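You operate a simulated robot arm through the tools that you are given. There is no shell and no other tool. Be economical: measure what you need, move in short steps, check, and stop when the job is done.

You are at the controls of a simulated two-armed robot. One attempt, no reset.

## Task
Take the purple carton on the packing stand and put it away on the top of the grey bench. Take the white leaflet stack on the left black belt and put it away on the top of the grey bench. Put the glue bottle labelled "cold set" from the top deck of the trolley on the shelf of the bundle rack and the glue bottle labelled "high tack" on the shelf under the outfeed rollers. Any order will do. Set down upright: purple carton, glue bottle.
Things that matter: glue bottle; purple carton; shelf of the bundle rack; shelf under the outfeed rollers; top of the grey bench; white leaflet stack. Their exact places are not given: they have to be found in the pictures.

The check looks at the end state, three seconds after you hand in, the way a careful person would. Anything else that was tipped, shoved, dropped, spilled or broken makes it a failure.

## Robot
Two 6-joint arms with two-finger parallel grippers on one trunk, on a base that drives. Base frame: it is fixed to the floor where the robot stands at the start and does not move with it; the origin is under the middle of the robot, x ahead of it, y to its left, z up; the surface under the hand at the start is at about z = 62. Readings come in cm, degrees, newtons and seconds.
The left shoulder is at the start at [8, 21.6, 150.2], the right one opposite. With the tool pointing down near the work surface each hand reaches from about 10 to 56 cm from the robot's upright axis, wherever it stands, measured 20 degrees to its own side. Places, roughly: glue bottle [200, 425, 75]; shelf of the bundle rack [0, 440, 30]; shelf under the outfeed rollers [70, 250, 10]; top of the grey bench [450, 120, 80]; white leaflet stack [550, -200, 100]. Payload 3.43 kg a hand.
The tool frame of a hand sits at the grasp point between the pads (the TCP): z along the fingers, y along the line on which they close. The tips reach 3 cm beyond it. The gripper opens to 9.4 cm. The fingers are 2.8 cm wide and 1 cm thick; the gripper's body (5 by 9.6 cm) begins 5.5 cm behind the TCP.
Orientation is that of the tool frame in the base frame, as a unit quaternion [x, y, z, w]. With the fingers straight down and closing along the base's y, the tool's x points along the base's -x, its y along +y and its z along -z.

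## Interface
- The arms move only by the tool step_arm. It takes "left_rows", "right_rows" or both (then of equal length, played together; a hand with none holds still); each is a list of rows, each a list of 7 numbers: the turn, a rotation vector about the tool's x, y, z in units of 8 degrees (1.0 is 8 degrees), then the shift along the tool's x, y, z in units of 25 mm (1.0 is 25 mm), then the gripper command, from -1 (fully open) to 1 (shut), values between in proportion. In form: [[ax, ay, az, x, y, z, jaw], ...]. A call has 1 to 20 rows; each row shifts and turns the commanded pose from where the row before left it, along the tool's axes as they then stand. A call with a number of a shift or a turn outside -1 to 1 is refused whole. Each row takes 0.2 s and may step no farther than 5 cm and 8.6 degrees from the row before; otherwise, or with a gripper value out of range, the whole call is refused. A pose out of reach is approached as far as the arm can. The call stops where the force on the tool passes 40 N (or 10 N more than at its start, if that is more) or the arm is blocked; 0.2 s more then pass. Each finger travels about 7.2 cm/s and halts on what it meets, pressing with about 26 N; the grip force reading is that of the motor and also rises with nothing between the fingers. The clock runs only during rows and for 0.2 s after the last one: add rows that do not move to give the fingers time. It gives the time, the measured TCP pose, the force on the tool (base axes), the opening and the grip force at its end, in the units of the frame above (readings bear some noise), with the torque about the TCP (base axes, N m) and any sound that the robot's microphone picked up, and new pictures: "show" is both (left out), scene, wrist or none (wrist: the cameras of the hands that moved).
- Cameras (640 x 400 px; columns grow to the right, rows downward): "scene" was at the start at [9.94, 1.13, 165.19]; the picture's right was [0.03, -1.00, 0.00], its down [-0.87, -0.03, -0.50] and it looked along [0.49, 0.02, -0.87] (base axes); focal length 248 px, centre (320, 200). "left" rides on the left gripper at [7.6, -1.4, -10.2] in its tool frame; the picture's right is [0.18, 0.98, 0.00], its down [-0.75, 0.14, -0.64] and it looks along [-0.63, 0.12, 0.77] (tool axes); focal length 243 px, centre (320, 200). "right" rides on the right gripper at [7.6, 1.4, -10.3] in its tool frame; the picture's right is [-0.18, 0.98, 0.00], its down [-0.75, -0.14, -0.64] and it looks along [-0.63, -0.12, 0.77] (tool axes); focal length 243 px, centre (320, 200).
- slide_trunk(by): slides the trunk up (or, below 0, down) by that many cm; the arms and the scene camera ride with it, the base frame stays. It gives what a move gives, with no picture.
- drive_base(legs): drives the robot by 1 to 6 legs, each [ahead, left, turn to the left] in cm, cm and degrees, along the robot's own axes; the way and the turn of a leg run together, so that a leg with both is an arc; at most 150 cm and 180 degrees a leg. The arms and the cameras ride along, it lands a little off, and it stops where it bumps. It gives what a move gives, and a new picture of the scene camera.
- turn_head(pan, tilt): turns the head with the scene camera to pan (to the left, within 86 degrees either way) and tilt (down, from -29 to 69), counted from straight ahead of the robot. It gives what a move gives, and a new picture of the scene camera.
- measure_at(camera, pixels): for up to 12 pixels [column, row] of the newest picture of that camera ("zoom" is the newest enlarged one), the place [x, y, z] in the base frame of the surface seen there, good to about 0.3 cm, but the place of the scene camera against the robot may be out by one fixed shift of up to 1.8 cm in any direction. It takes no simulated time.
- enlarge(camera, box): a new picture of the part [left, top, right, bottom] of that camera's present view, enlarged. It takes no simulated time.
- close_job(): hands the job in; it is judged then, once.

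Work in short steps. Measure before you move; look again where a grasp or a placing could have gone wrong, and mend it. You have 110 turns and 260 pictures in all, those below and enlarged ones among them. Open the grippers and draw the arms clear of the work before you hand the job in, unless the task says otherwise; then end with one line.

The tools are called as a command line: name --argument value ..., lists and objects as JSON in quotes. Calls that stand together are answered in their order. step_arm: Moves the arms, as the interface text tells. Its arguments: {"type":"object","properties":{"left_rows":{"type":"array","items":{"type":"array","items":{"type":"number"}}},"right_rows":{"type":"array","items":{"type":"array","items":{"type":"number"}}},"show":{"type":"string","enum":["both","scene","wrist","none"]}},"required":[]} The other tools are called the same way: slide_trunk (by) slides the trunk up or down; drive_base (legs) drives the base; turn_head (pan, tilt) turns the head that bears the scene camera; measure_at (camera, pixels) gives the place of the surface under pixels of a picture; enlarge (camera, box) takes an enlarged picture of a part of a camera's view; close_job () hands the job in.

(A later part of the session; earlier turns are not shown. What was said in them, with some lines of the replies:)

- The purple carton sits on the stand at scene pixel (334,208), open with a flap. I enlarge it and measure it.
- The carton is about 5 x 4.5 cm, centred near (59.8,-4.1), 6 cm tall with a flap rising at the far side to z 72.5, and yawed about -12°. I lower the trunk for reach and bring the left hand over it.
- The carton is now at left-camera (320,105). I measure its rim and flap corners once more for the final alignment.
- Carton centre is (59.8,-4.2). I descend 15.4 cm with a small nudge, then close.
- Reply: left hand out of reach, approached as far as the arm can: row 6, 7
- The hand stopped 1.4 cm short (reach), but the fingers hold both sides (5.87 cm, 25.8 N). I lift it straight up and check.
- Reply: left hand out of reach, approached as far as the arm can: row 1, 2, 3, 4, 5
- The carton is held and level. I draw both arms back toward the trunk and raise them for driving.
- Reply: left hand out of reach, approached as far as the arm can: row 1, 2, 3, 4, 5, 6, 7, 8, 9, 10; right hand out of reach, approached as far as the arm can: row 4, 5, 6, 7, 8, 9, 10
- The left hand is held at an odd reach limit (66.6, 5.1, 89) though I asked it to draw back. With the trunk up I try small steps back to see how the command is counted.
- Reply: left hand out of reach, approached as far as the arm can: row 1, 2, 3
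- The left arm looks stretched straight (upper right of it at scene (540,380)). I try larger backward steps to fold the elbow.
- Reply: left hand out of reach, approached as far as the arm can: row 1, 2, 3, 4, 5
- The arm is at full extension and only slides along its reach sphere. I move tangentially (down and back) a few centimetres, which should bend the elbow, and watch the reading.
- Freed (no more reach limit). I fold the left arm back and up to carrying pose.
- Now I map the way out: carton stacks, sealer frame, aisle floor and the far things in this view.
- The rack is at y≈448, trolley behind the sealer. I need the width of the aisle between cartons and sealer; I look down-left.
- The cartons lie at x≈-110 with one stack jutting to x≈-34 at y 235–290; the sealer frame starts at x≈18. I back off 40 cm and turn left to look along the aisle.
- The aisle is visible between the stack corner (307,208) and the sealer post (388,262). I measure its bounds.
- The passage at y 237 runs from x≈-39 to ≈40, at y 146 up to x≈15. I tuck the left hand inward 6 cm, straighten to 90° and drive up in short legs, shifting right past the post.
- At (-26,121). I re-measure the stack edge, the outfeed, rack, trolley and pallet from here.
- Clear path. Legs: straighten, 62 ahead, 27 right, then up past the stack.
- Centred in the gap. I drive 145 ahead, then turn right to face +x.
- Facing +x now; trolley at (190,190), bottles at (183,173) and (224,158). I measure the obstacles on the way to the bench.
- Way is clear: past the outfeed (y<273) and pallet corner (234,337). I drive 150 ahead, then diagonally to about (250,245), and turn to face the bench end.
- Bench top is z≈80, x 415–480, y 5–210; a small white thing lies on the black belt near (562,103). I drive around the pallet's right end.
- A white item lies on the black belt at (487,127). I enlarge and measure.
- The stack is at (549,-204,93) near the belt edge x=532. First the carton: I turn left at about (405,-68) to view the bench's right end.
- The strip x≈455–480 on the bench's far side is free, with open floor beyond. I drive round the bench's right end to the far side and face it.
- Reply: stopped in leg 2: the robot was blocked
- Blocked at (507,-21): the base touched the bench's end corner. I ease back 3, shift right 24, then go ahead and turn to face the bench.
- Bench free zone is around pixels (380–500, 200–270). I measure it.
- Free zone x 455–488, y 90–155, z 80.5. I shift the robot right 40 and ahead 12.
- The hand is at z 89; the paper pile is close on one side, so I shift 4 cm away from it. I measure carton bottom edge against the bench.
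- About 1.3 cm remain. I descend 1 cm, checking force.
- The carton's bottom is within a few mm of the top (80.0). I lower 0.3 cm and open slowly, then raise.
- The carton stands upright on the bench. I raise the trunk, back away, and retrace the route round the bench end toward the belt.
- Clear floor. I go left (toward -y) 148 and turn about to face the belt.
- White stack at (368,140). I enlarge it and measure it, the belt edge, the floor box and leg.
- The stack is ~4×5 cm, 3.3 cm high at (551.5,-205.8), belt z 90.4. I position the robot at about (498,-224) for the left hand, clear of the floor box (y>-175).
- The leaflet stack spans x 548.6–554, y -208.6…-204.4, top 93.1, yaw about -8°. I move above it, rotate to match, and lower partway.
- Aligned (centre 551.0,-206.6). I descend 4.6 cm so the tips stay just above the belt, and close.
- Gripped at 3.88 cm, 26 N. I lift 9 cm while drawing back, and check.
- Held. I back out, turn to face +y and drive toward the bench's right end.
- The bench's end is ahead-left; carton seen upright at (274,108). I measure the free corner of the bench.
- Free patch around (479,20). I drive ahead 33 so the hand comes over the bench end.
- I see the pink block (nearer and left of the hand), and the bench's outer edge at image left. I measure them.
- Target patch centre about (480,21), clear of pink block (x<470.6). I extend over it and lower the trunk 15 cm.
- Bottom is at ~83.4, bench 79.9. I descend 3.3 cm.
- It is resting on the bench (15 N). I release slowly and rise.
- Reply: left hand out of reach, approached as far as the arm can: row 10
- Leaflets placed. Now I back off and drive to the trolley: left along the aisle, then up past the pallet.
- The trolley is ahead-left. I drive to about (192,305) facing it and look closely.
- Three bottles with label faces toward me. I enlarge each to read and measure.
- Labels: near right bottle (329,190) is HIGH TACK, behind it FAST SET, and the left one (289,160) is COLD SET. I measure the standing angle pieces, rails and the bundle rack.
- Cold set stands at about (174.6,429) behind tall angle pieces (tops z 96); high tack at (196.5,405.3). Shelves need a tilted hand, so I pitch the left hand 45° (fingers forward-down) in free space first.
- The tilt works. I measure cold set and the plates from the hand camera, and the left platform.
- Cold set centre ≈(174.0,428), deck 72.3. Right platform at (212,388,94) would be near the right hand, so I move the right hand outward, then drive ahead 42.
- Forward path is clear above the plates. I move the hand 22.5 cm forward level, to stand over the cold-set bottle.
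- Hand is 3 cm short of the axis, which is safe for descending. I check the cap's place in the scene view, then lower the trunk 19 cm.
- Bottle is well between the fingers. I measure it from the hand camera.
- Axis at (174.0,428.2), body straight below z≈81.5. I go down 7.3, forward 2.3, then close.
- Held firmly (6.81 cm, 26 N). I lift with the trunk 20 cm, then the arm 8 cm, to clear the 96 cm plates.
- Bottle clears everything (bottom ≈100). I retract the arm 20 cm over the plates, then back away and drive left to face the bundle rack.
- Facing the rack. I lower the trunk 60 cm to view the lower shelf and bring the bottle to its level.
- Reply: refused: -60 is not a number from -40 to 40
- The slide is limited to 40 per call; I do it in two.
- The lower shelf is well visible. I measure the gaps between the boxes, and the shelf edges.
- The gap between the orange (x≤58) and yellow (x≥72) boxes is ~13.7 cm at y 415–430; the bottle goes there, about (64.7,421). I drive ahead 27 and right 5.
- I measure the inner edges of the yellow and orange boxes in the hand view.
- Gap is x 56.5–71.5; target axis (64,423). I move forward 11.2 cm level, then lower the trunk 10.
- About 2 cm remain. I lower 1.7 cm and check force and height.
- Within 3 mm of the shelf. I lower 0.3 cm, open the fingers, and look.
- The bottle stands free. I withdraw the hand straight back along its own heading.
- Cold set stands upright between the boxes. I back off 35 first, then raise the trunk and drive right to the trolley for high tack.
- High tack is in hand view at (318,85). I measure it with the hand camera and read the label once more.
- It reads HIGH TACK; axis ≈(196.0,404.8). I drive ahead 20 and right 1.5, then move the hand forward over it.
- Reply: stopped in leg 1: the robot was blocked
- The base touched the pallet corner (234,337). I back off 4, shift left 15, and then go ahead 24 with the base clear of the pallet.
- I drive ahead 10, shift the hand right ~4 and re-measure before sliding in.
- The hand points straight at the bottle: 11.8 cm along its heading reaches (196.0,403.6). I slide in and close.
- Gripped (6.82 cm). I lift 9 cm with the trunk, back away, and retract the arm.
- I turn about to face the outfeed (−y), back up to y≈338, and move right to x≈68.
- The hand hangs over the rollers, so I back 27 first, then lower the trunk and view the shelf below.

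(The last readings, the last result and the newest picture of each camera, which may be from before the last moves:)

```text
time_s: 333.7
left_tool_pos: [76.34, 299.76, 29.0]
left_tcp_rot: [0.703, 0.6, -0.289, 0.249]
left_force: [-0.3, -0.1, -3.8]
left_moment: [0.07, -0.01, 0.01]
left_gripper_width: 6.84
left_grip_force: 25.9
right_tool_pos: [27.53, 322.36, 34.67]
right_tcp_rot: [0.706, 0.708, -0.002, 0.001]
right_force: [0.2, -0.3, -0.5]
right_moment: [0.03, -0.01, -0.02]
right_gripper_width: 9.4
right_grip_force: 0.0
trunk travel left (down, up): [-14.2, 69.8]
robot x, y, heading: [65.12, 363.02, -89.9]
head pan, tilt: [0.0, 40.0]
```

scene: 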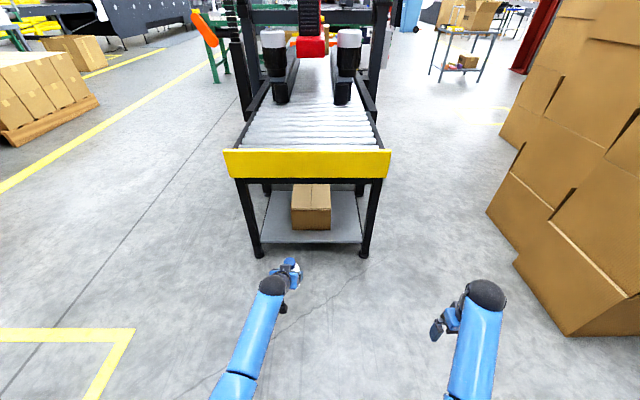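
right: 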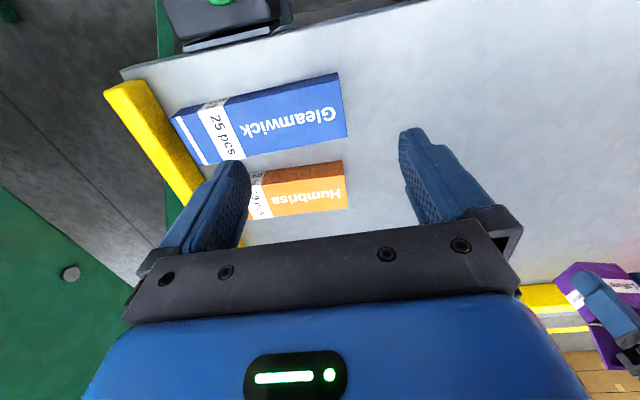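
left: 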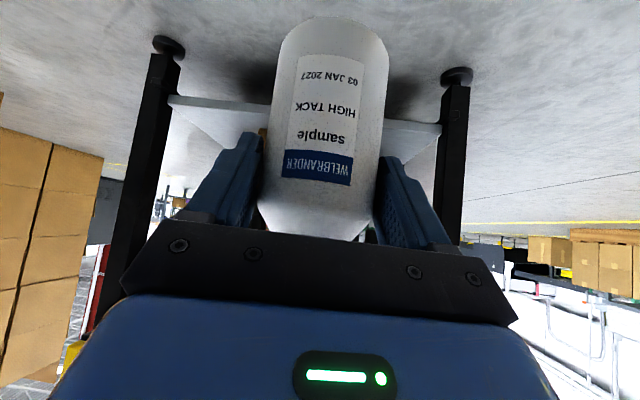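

The shelf carries a brown box at (311,207); free area left of it around (275,220). I measure.

measure_at --camera "scene" --pixels '[[272, 240], [345, 238], [272, 215], [275, 200], [293, 228], [330, 228], [345, 215], [270, 243], [258, 250], [366, 250], [312, 236], [300, 182]]'

enlarge --camera "scene" --box '[220, 140, 400, 300]'

measure_at --camera "left" --pixels '[[230, 105], [200, 100], [405, 125], [425, 128], [215, 120], [165, 90], [455, 110]]'

```text
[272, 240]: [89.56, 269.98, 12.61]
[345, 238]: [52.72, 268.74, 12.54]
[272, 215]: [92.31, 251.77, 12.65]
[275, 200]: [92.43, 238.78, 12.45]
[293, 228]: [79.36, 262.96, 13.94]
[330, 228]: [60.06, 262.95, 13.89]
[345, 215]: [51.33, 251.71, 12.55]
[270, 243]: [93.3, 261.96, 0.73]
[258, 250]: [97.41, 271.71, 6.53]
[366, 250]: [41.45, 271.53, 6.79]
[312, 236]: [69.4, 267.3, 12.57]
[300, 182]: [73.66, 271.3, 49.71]
```

```text
2.50 times, centred on (310, 220) of scene
```

zoom: 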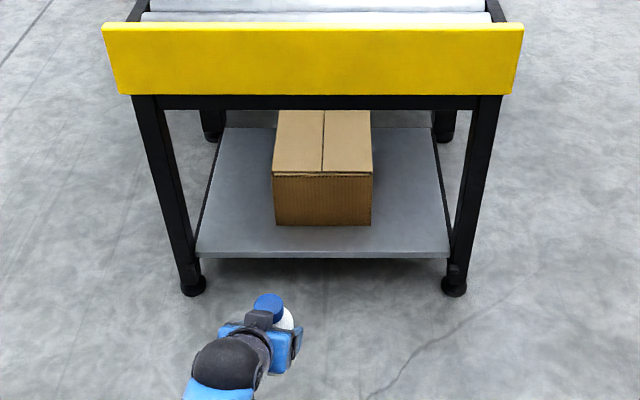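

```text
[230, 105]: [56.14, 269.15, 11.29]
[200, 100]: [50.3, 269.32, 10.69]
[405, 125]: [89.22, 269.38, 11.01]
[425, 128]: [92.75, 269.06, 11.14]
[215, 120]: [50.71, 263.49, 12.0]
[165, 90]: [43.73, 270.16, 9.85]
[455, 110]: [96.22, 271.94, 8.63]
```

Shelf z≈12, x 45–95; box x 60–79.4, y<263. The bottle goes to about (86.8,260) between box and leg. I square the hand's yaw (12° ccw about vertical), then drive 10 left and 24 ahead.

step_arm --left_rows '[[-0.53, 0, -0.53, 0, 0, 0, 0.6], [-0.53, 0, -0.53, 0, 0, 0, 0.6], [0, 0, 0, 0, 0, 0, 0.6]]' --show "none"

drive_base --legs '[[0, 10.4, 0], [22, 0, 0]]'

step_arm --left_rows '[[0, 0, 0, 0, 0, 0, 0.6]]' --show "wrist"

```text
time_s: 334.5
left_tool_pos: [76.11, 299.71, 29.04]
left_tcp_rot: [0.636, 0.67, -0.262, 0.277]
left_force: [1.0, -0.2, -3.3]
left_moment: [0.05, 0.0, 0.02]
left_gripper_width: 6.86
left_grip_force: 25.3
right_tool_pos: [27.47, 322.34, 34.7]
right_tcp_rot: [0.706, 0.709, -0.002, 0.001]
right_force: [-0.3, 0.0, -0.6]
right_moment: [-0.01, -0.02, 0.04]
right_gripper_width: 9.43
right_grip_force: 0.1
trunk travel left (down, up): [-14.2, 69.8]
robot x, y, heading: [65.24, 363.13, -89.9]
head pan, tilt: [0.0, 40.0]
```

```text
time_s: 337.0
left_tool_pos: [87.07, 277.38, 28.97]
left_tcp_rot: [0.636, 0.671, -0.262, 0.278]
left_force: [0.6, 0.0, -2.7]
left_moment: [0.04, -0.02, -0.02]
left_gripper_width: 6.85
left_grip_force: 25.3
right_tool_pos: [38.21, 299.91, 34.6]
right_tcp_rot: [0.705, 0.709, -0.001, 0.0]
right_force: [-0.1, 0.3, -0.4]
right_moment: [-0.02, 0.04, -0.01]
right_gripper_width: 9.38
right_grip_force: 0.1
trunk travel left (down, up): [-14.2, 69.8]
robot x, y, heading: [75.65, 340.8, -89.3]
head pan, tilt: [0.0, 40.0]
```

scene: 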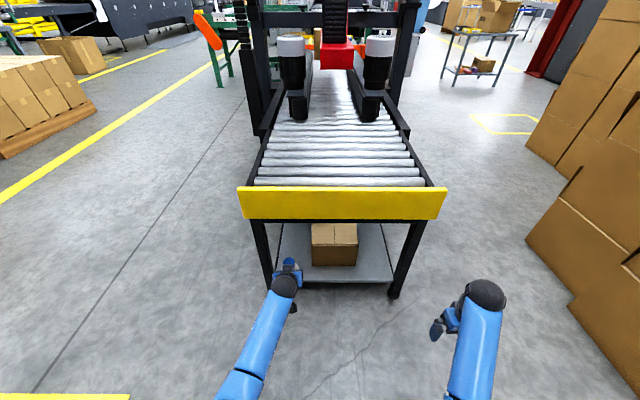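

```text
time_s: 337.4
left_tool_pos: [87.16, 277.52, 29.03]
left_tcp_rot: [0.636, 0.672, -0.26, 0.276]
left_force: [0.7, 0.5, -3.1]
left_moment: [0.03, 0.02, 0.02]
left_gripper_width: 6.84
left_grip_force: 26.3
right_tool_pos: [38.29, 299.94, 34.61]
right_tcp_rot: [0.705, 0.709, -0.002, 0.001]
right_force: [0.1, -0.8, -0.2]
right_moment: [0.0, 0.01, -0.02]
right_gripper_width: 9.42
right_grip_force: 0.0
trunk travel left (down, up): [-14.2, 69.8]
robot x, y, heading: [75.68, 340.75, -89.7]
head pan, tilt: [0.0, 40.0]
```

left: 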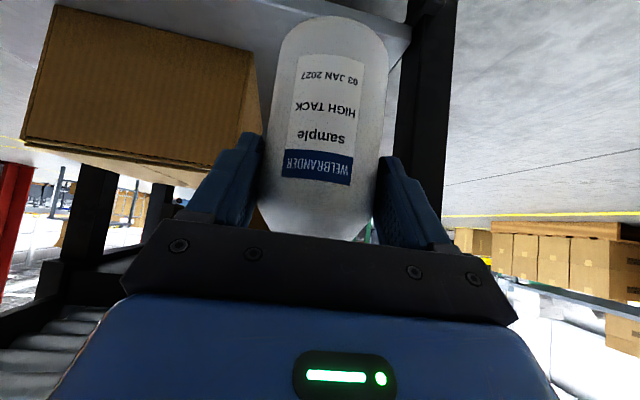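

Bottle lines up between the box and the leg. I measure box edge and leg from the hand.

measure_at --camera "left" --pixels '[[253, 55], [245, 125], [258, 90], [402, 120], [410, 60], [395, 40], [265, 25], [398, 170], [150, 15]]'

```text
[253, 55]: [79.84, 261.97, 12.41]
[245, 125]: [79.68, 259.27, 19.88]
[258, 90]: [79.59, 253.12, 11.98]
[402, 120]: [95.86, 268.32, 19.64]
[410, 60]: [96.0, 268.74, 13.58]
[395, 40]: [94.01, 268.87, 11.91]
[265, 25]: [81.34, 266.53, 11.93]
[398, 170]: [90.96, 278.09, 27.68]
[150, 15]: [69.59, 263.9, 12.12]
```

Box edge x 79.7, leg x 95.8. I move forward 16.4 cm level, then lower the trunk 7.

step_arm --left_rows '[[0, 0, 0, -0.66, -0.03, 0.66, 0.6], [0, 0, 0, -0.66, -0.03, 0.66, 0.6], [0, 0, 0, -0.66, -0.03, 0.66, 0.6], [0, 0, 0, -0.66, -0.03, 0.66, 0.6], [0, 0, 0, -0.66, -0.03, 0.66, 0.6], [0, 0, 0, -0.66, -0.03, 0.66, 0.6], [0, 0, 0, -0.66, -0.03, 0.66, 0.6], [0, 0, 0, 0, 0, 0, 0.6]]' --show "wrist"

slide_trunk --by -7.5

step_arm --left_rows '[[0, 0, 0, 0, 0, 0, 0.6]]'

measure_at --camera "left" --pixels '[[330, 22], [300, 30], [365, 30], [335, 5], [250, 60], [400, 60]]'

```text
time_s: 339.2
left_tool_pos: [86.84, 262.21, 29.56]
left_tcp_rot: [0.636, 0.671, -0.262, 0.277]
left_force: [-0.3, -1.3, -3.8]
left_moment: [0.0, 0.01, 0.01]
left_gripper_width: 6.86
left_grip_force: 26.2
left hand out of reach, approached as far as the arm can: row 7
right_tool_pos: [38.2, 299.94, 34.58]
right_tcp_rot: [0.704, 0.71, -0.001, 0.0]
right_force: [0.0, 0.0, -0.4]
right_moment: [-0.03, -0.03, -0.03]
right_gripper_width: 9.39
right_grip_force: 0.0
trunk travel left (down, up): [-14.2, 69.8]
robot x, y, heading: [75.62, 341.09, -89.6]
head pan, tilt: [0.0, 40.0]
```

left: 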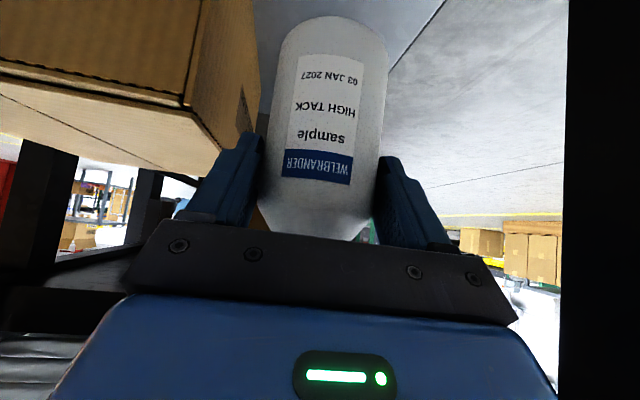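

```text
time_s: 340.3
left_tool_pos: [86.91, 262.08, 22.15]
left_tcp_rot: [0.636, 0.671, -0.262, 0.278]
left_force: [0.0, -0.2, -3.5]
left_moment: [0.06, 0.01, -0.01]
left_gripper_width: 6.86
left_grip_force: 26.0
right_tool_pos: [38.18, 299.98, 27.1]
right_tcp_rot: [0.705, 0.709, -0.002, 0.001]
right_force: [0.5, -0.2, 1.0]
right_moment: [-0.02, 0.02, 0.01]
right_gripper_width: 9.41
right_grip_force: 0.1
trunk travel left (down, up): [-6.7, 77.3]
robot x, y, heading: [75.61, 340.9, -89.8]
head pan, tilt: [0.0, 40.0]
```

```text
time_s: 340.7
left_tool_pos: [86.8, 262.2, 22.11]
left_tcp_rot: [0.636, 0.672, -0.26, 0.276]
left_force: [0.4, 0.6, -3.4]
left_moment: [0.06, 0.0, 0.02]
left_gripper_width: 6.85
left_grip_force: 26.0
right_tool_pos: [38.12, 299.96, 27.15]
right_tcp_rot: [0.705, 0.709, -0.001, 0.001]
right_force: [-0.2, 0.2, -0.2]
right_moment: [0.03, 0.01, 0.0]
right_gripper_width: 9.4
right_grip_force: 0.1
trunk travel left (down, up): [-6.7, 77.3]
robot x, y, heading: [75.67, 340.96, -89.6]
head pan, tilt: [0.0, 40.0]
```

scene: 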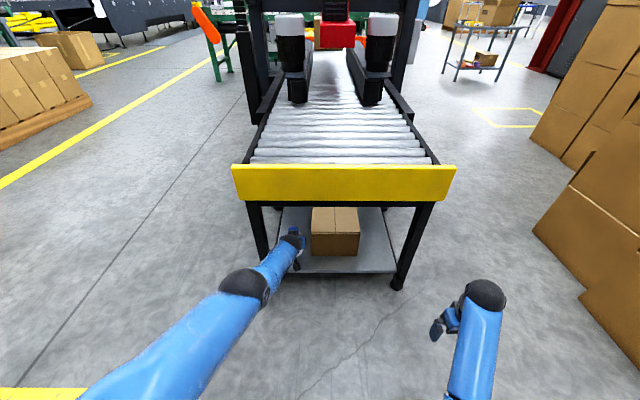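
left: 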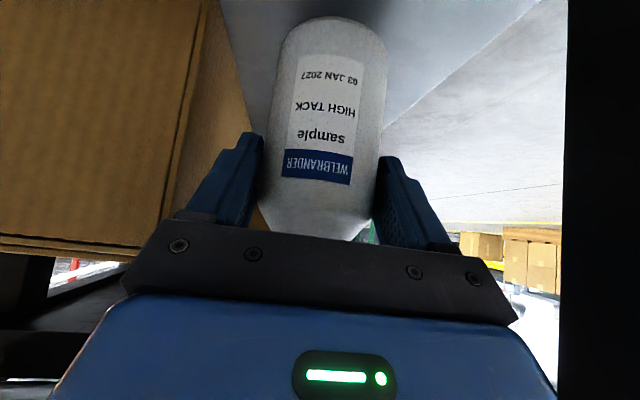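

```text
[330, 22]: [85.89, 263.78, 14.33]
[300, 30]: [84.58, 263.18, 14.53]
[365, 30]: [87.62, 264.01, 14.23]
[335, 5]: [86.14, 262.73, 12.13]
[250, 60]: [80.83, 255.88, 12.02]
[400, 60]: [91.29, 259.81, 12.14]
```

Bottom ≈14.4, shelf 12.1. I lower the trunk 2 cm.

slide_trunk --by -2.0

step_arm --left_rows '[[0, 0, 0, 0, 0, 0, 0.6]]' --show "wrist"

measure_at --camera "left" --pixels '[[330, 22], [300, 30], [365, 30], [335, 8]]'

```text
time_s: 341.4
left_tool_pos: [86.66, 262.16, 20.14]
left_tcp_rot: [0.635, 0.671, -0.262, 0.278]
left_force: [0.4, -1.4, 0.4]
left_moment: [-0.29, 0.04, 0.05]
left_gripper_width: 6.87
left_grip_force: 26.2
right_tool_pos: [38.17, 300.02, 25.2]
right_tcp_rot: [0.705, 0.709, -0.002, 0.001]
right_force: [-0.2, -0.1, 1.2]
right_moment: [-0.02, -0.02, 0.01]
right_gripper_width: 9.41
right_grip_force: 0.1
trunk travel left (down, up): [-4.7, 79.3]
robot x, y, heading: [75.75, 341.11, -89.6]
head pan, tilt: [0.0, 40.0]
```

```text
time_s: 341.8
left_tool_pos: [86.73, 262.1, 20.23]
left_tcp_rot: [0.635, 0.671, -0.262, 0.278]
left_force: [-0.2, -2.0, 2.7]
left_moment: [-0.4, 0.15, 0.05]
left_gripper_width: 6.85
left_grip_force: 26.1
right_tool_pos: [38.19, 299.95, 25.25]
right_tcp_rot: [0.704, 0.71, -0.001, 0.001]
right_force: [0.3, -0.2, -0.4]
right_moment: [-0.01, -0.02, -0.02]
right_gripper_width: 9.4
right_grip_force: 0.0
trunk travel left (down, up): [-4.7, 79.3]
robot x, y, heading: [75.61, 341.15, -89.3]
head pan, tilt: [0.0, 40.0]
```

left: 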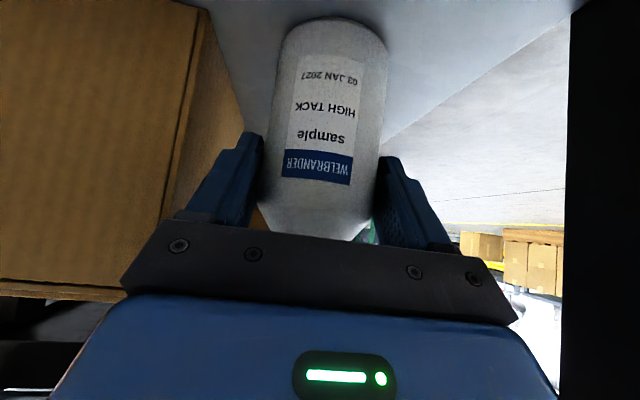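

```text
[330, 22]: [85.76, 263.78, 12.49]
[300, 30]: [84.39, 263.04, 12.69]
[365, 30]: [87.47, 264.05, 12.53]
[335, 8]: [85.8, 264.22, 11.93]
```

The bottle touches the shelf (force rose ~6 N). I open the fingers and look.

step_arm --left_rows '[[0, 0, 0, 0, 0, 0, -0.4], [0, 0, 0, 0, 0, 0, -0.6], [0, 0, 0, 0, 0, 0, -0.8], [0, 0, 0, 0, 0, 0, -0.85], [0, 0, 0, 0, 0, 0, -0.85]]'

```text
time_s: 342.9
left_tool_pos: [86.73, 262.18, 20.17]
left_tcp_rot: [0.635, 0.671, -0.262, 0.277]
left_force: [-0.8, -0.4, -0.4]
left_moment: [0.0, -0.01, 0.04]
left_gripper_width: 8.71
left_grip_force: 0.0
right_tool_pos: [38.21, 299.98, 25.17]
right_tcp_rot: [0.704, 0.71, -0.002, 0.0]
right_force: [-0.5, 0.3, 0.5]
right_moment: [0.0, 0.0, 0.0]
right_gripper_width: 9.39
right_grip_force: 0.0
trunk travel left (down, up): [-4.7, 79.3]
robot x, y, heading: [75.67, 341.32, -89.6]
head pan, tilt: [0.0, 40.0]
```

scene: 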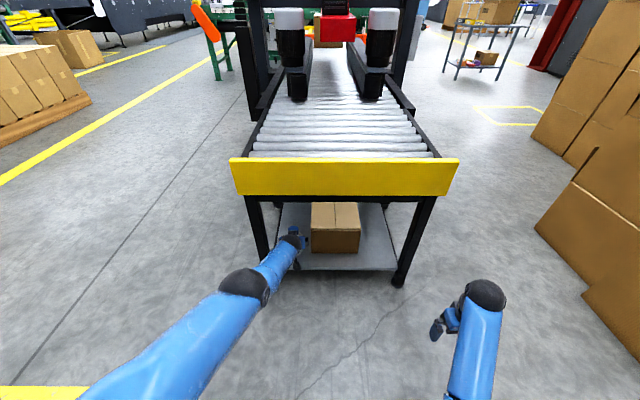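
left: 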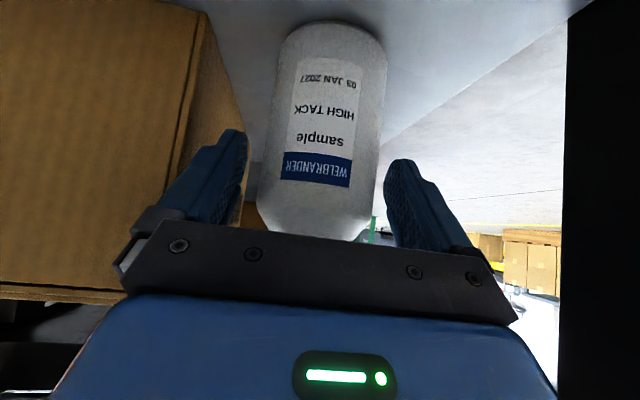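

It stands by itself. I open fully and withdraw by driving straight back.

step_arm --left_rows '[[0, 0, 0, 0, 0, 0, -1], [0, 0, 0, 0, 0, 0, -1]]' --show "none"

drive_base --legs '[[-28, 0, 0]]'

enlarge --camera "scene" --box '[220, 140, 400, 300]'

```text
time_s: 343.6
left_tool_pos: [86.83, 262.16, 20.19]
left_tcp_rot: [0.636, 0.671, -0.262, 0.277]
left_force: [0.1, 0.7, 0.6]
left_moment: [0.0, -0.05, 0.0]
left_gripper_width: 9.38
left_grip_force: 0.1
right_tool_pos: [38.21, 299.95, 25.22]
right_tcp_rot: [0.705, 0.71, -0.002, 0.001]
right_force: [-0.3, 0.0, 0.5]
right_moment: [-0.02, 0.02, 0.01]
right_gripper_width: 9.4
right_grip_force: 0.1
trunk travel left (down, up): [-4.7, 79.3]
robot x, y, heading: [75.37, 341.08, -89.6]
head pan, tilt: [0.0, 40.0]
```

```text
time_s: 345.5
left_tool_pos: [86.28, 290.27, 20.13]
left_tcp_rot: [0.637, 0.67, -0.263, 0.276]
left_force: [0.1, -0.6, 0.0]
left_moment: [-0.05, 0.02, 0.03]
left_gripper_width: 9.4
left_grip_force: 0.0
right_tool_pos: [37.98, 328.21, 25.09]
right_tcp_rot: [0.706, 0.708, -0.002, 0.001]
right_force: [-0.5, 0.4, 0.5]
right_moment: [-0.02, -0.02, -0.03]
right_gripper_width: 9.4
right_grip_force: 0.1
trunk travel left (down, up): [-4.7, 79.3]
robot x, y, heading: [75.27, 369.31, -89.7]
head pan, tilt: [0.0, 40.0]
```

scene: 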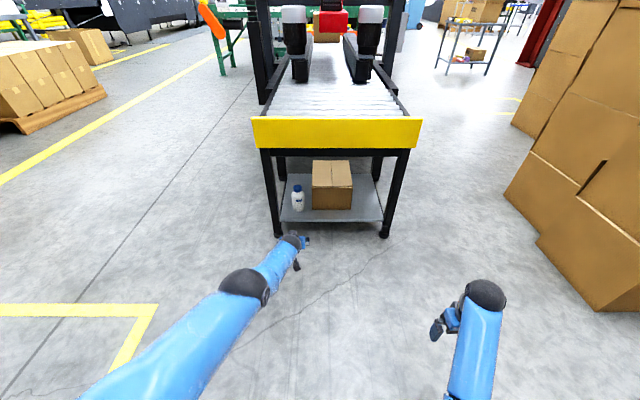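

```text
2.50 times, centred on (310, 220) of scene
```

zoom: 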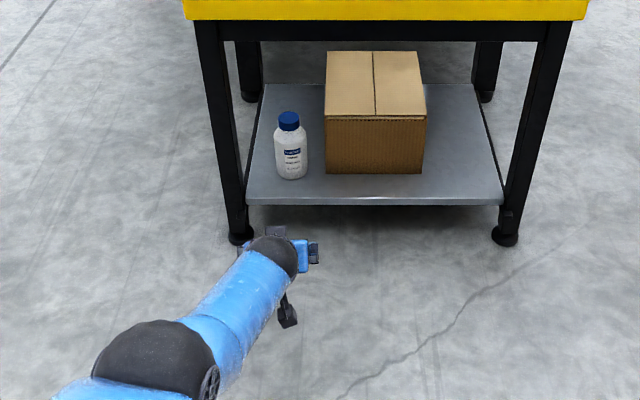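

High tack stands upright on the outfeed shelf. The other three items were seen standing in place, both grippers are open and the arms are clear. I hand in.

close_job

```text
The job is handed in.
```

All four items are placed and the job is handed in: the purple carton stands upright and the white leaflet stack lies on the grey bench top, cold set stands upright on the bundle rack shelf, and high tack stands upright on the shelf under the outfeed rollers. While driving, the base was blocked twice by light contact, probably with the grey bench's end and the wooden pallet by the trolley. I saw nothing move in the pictures but did not re-measure either.
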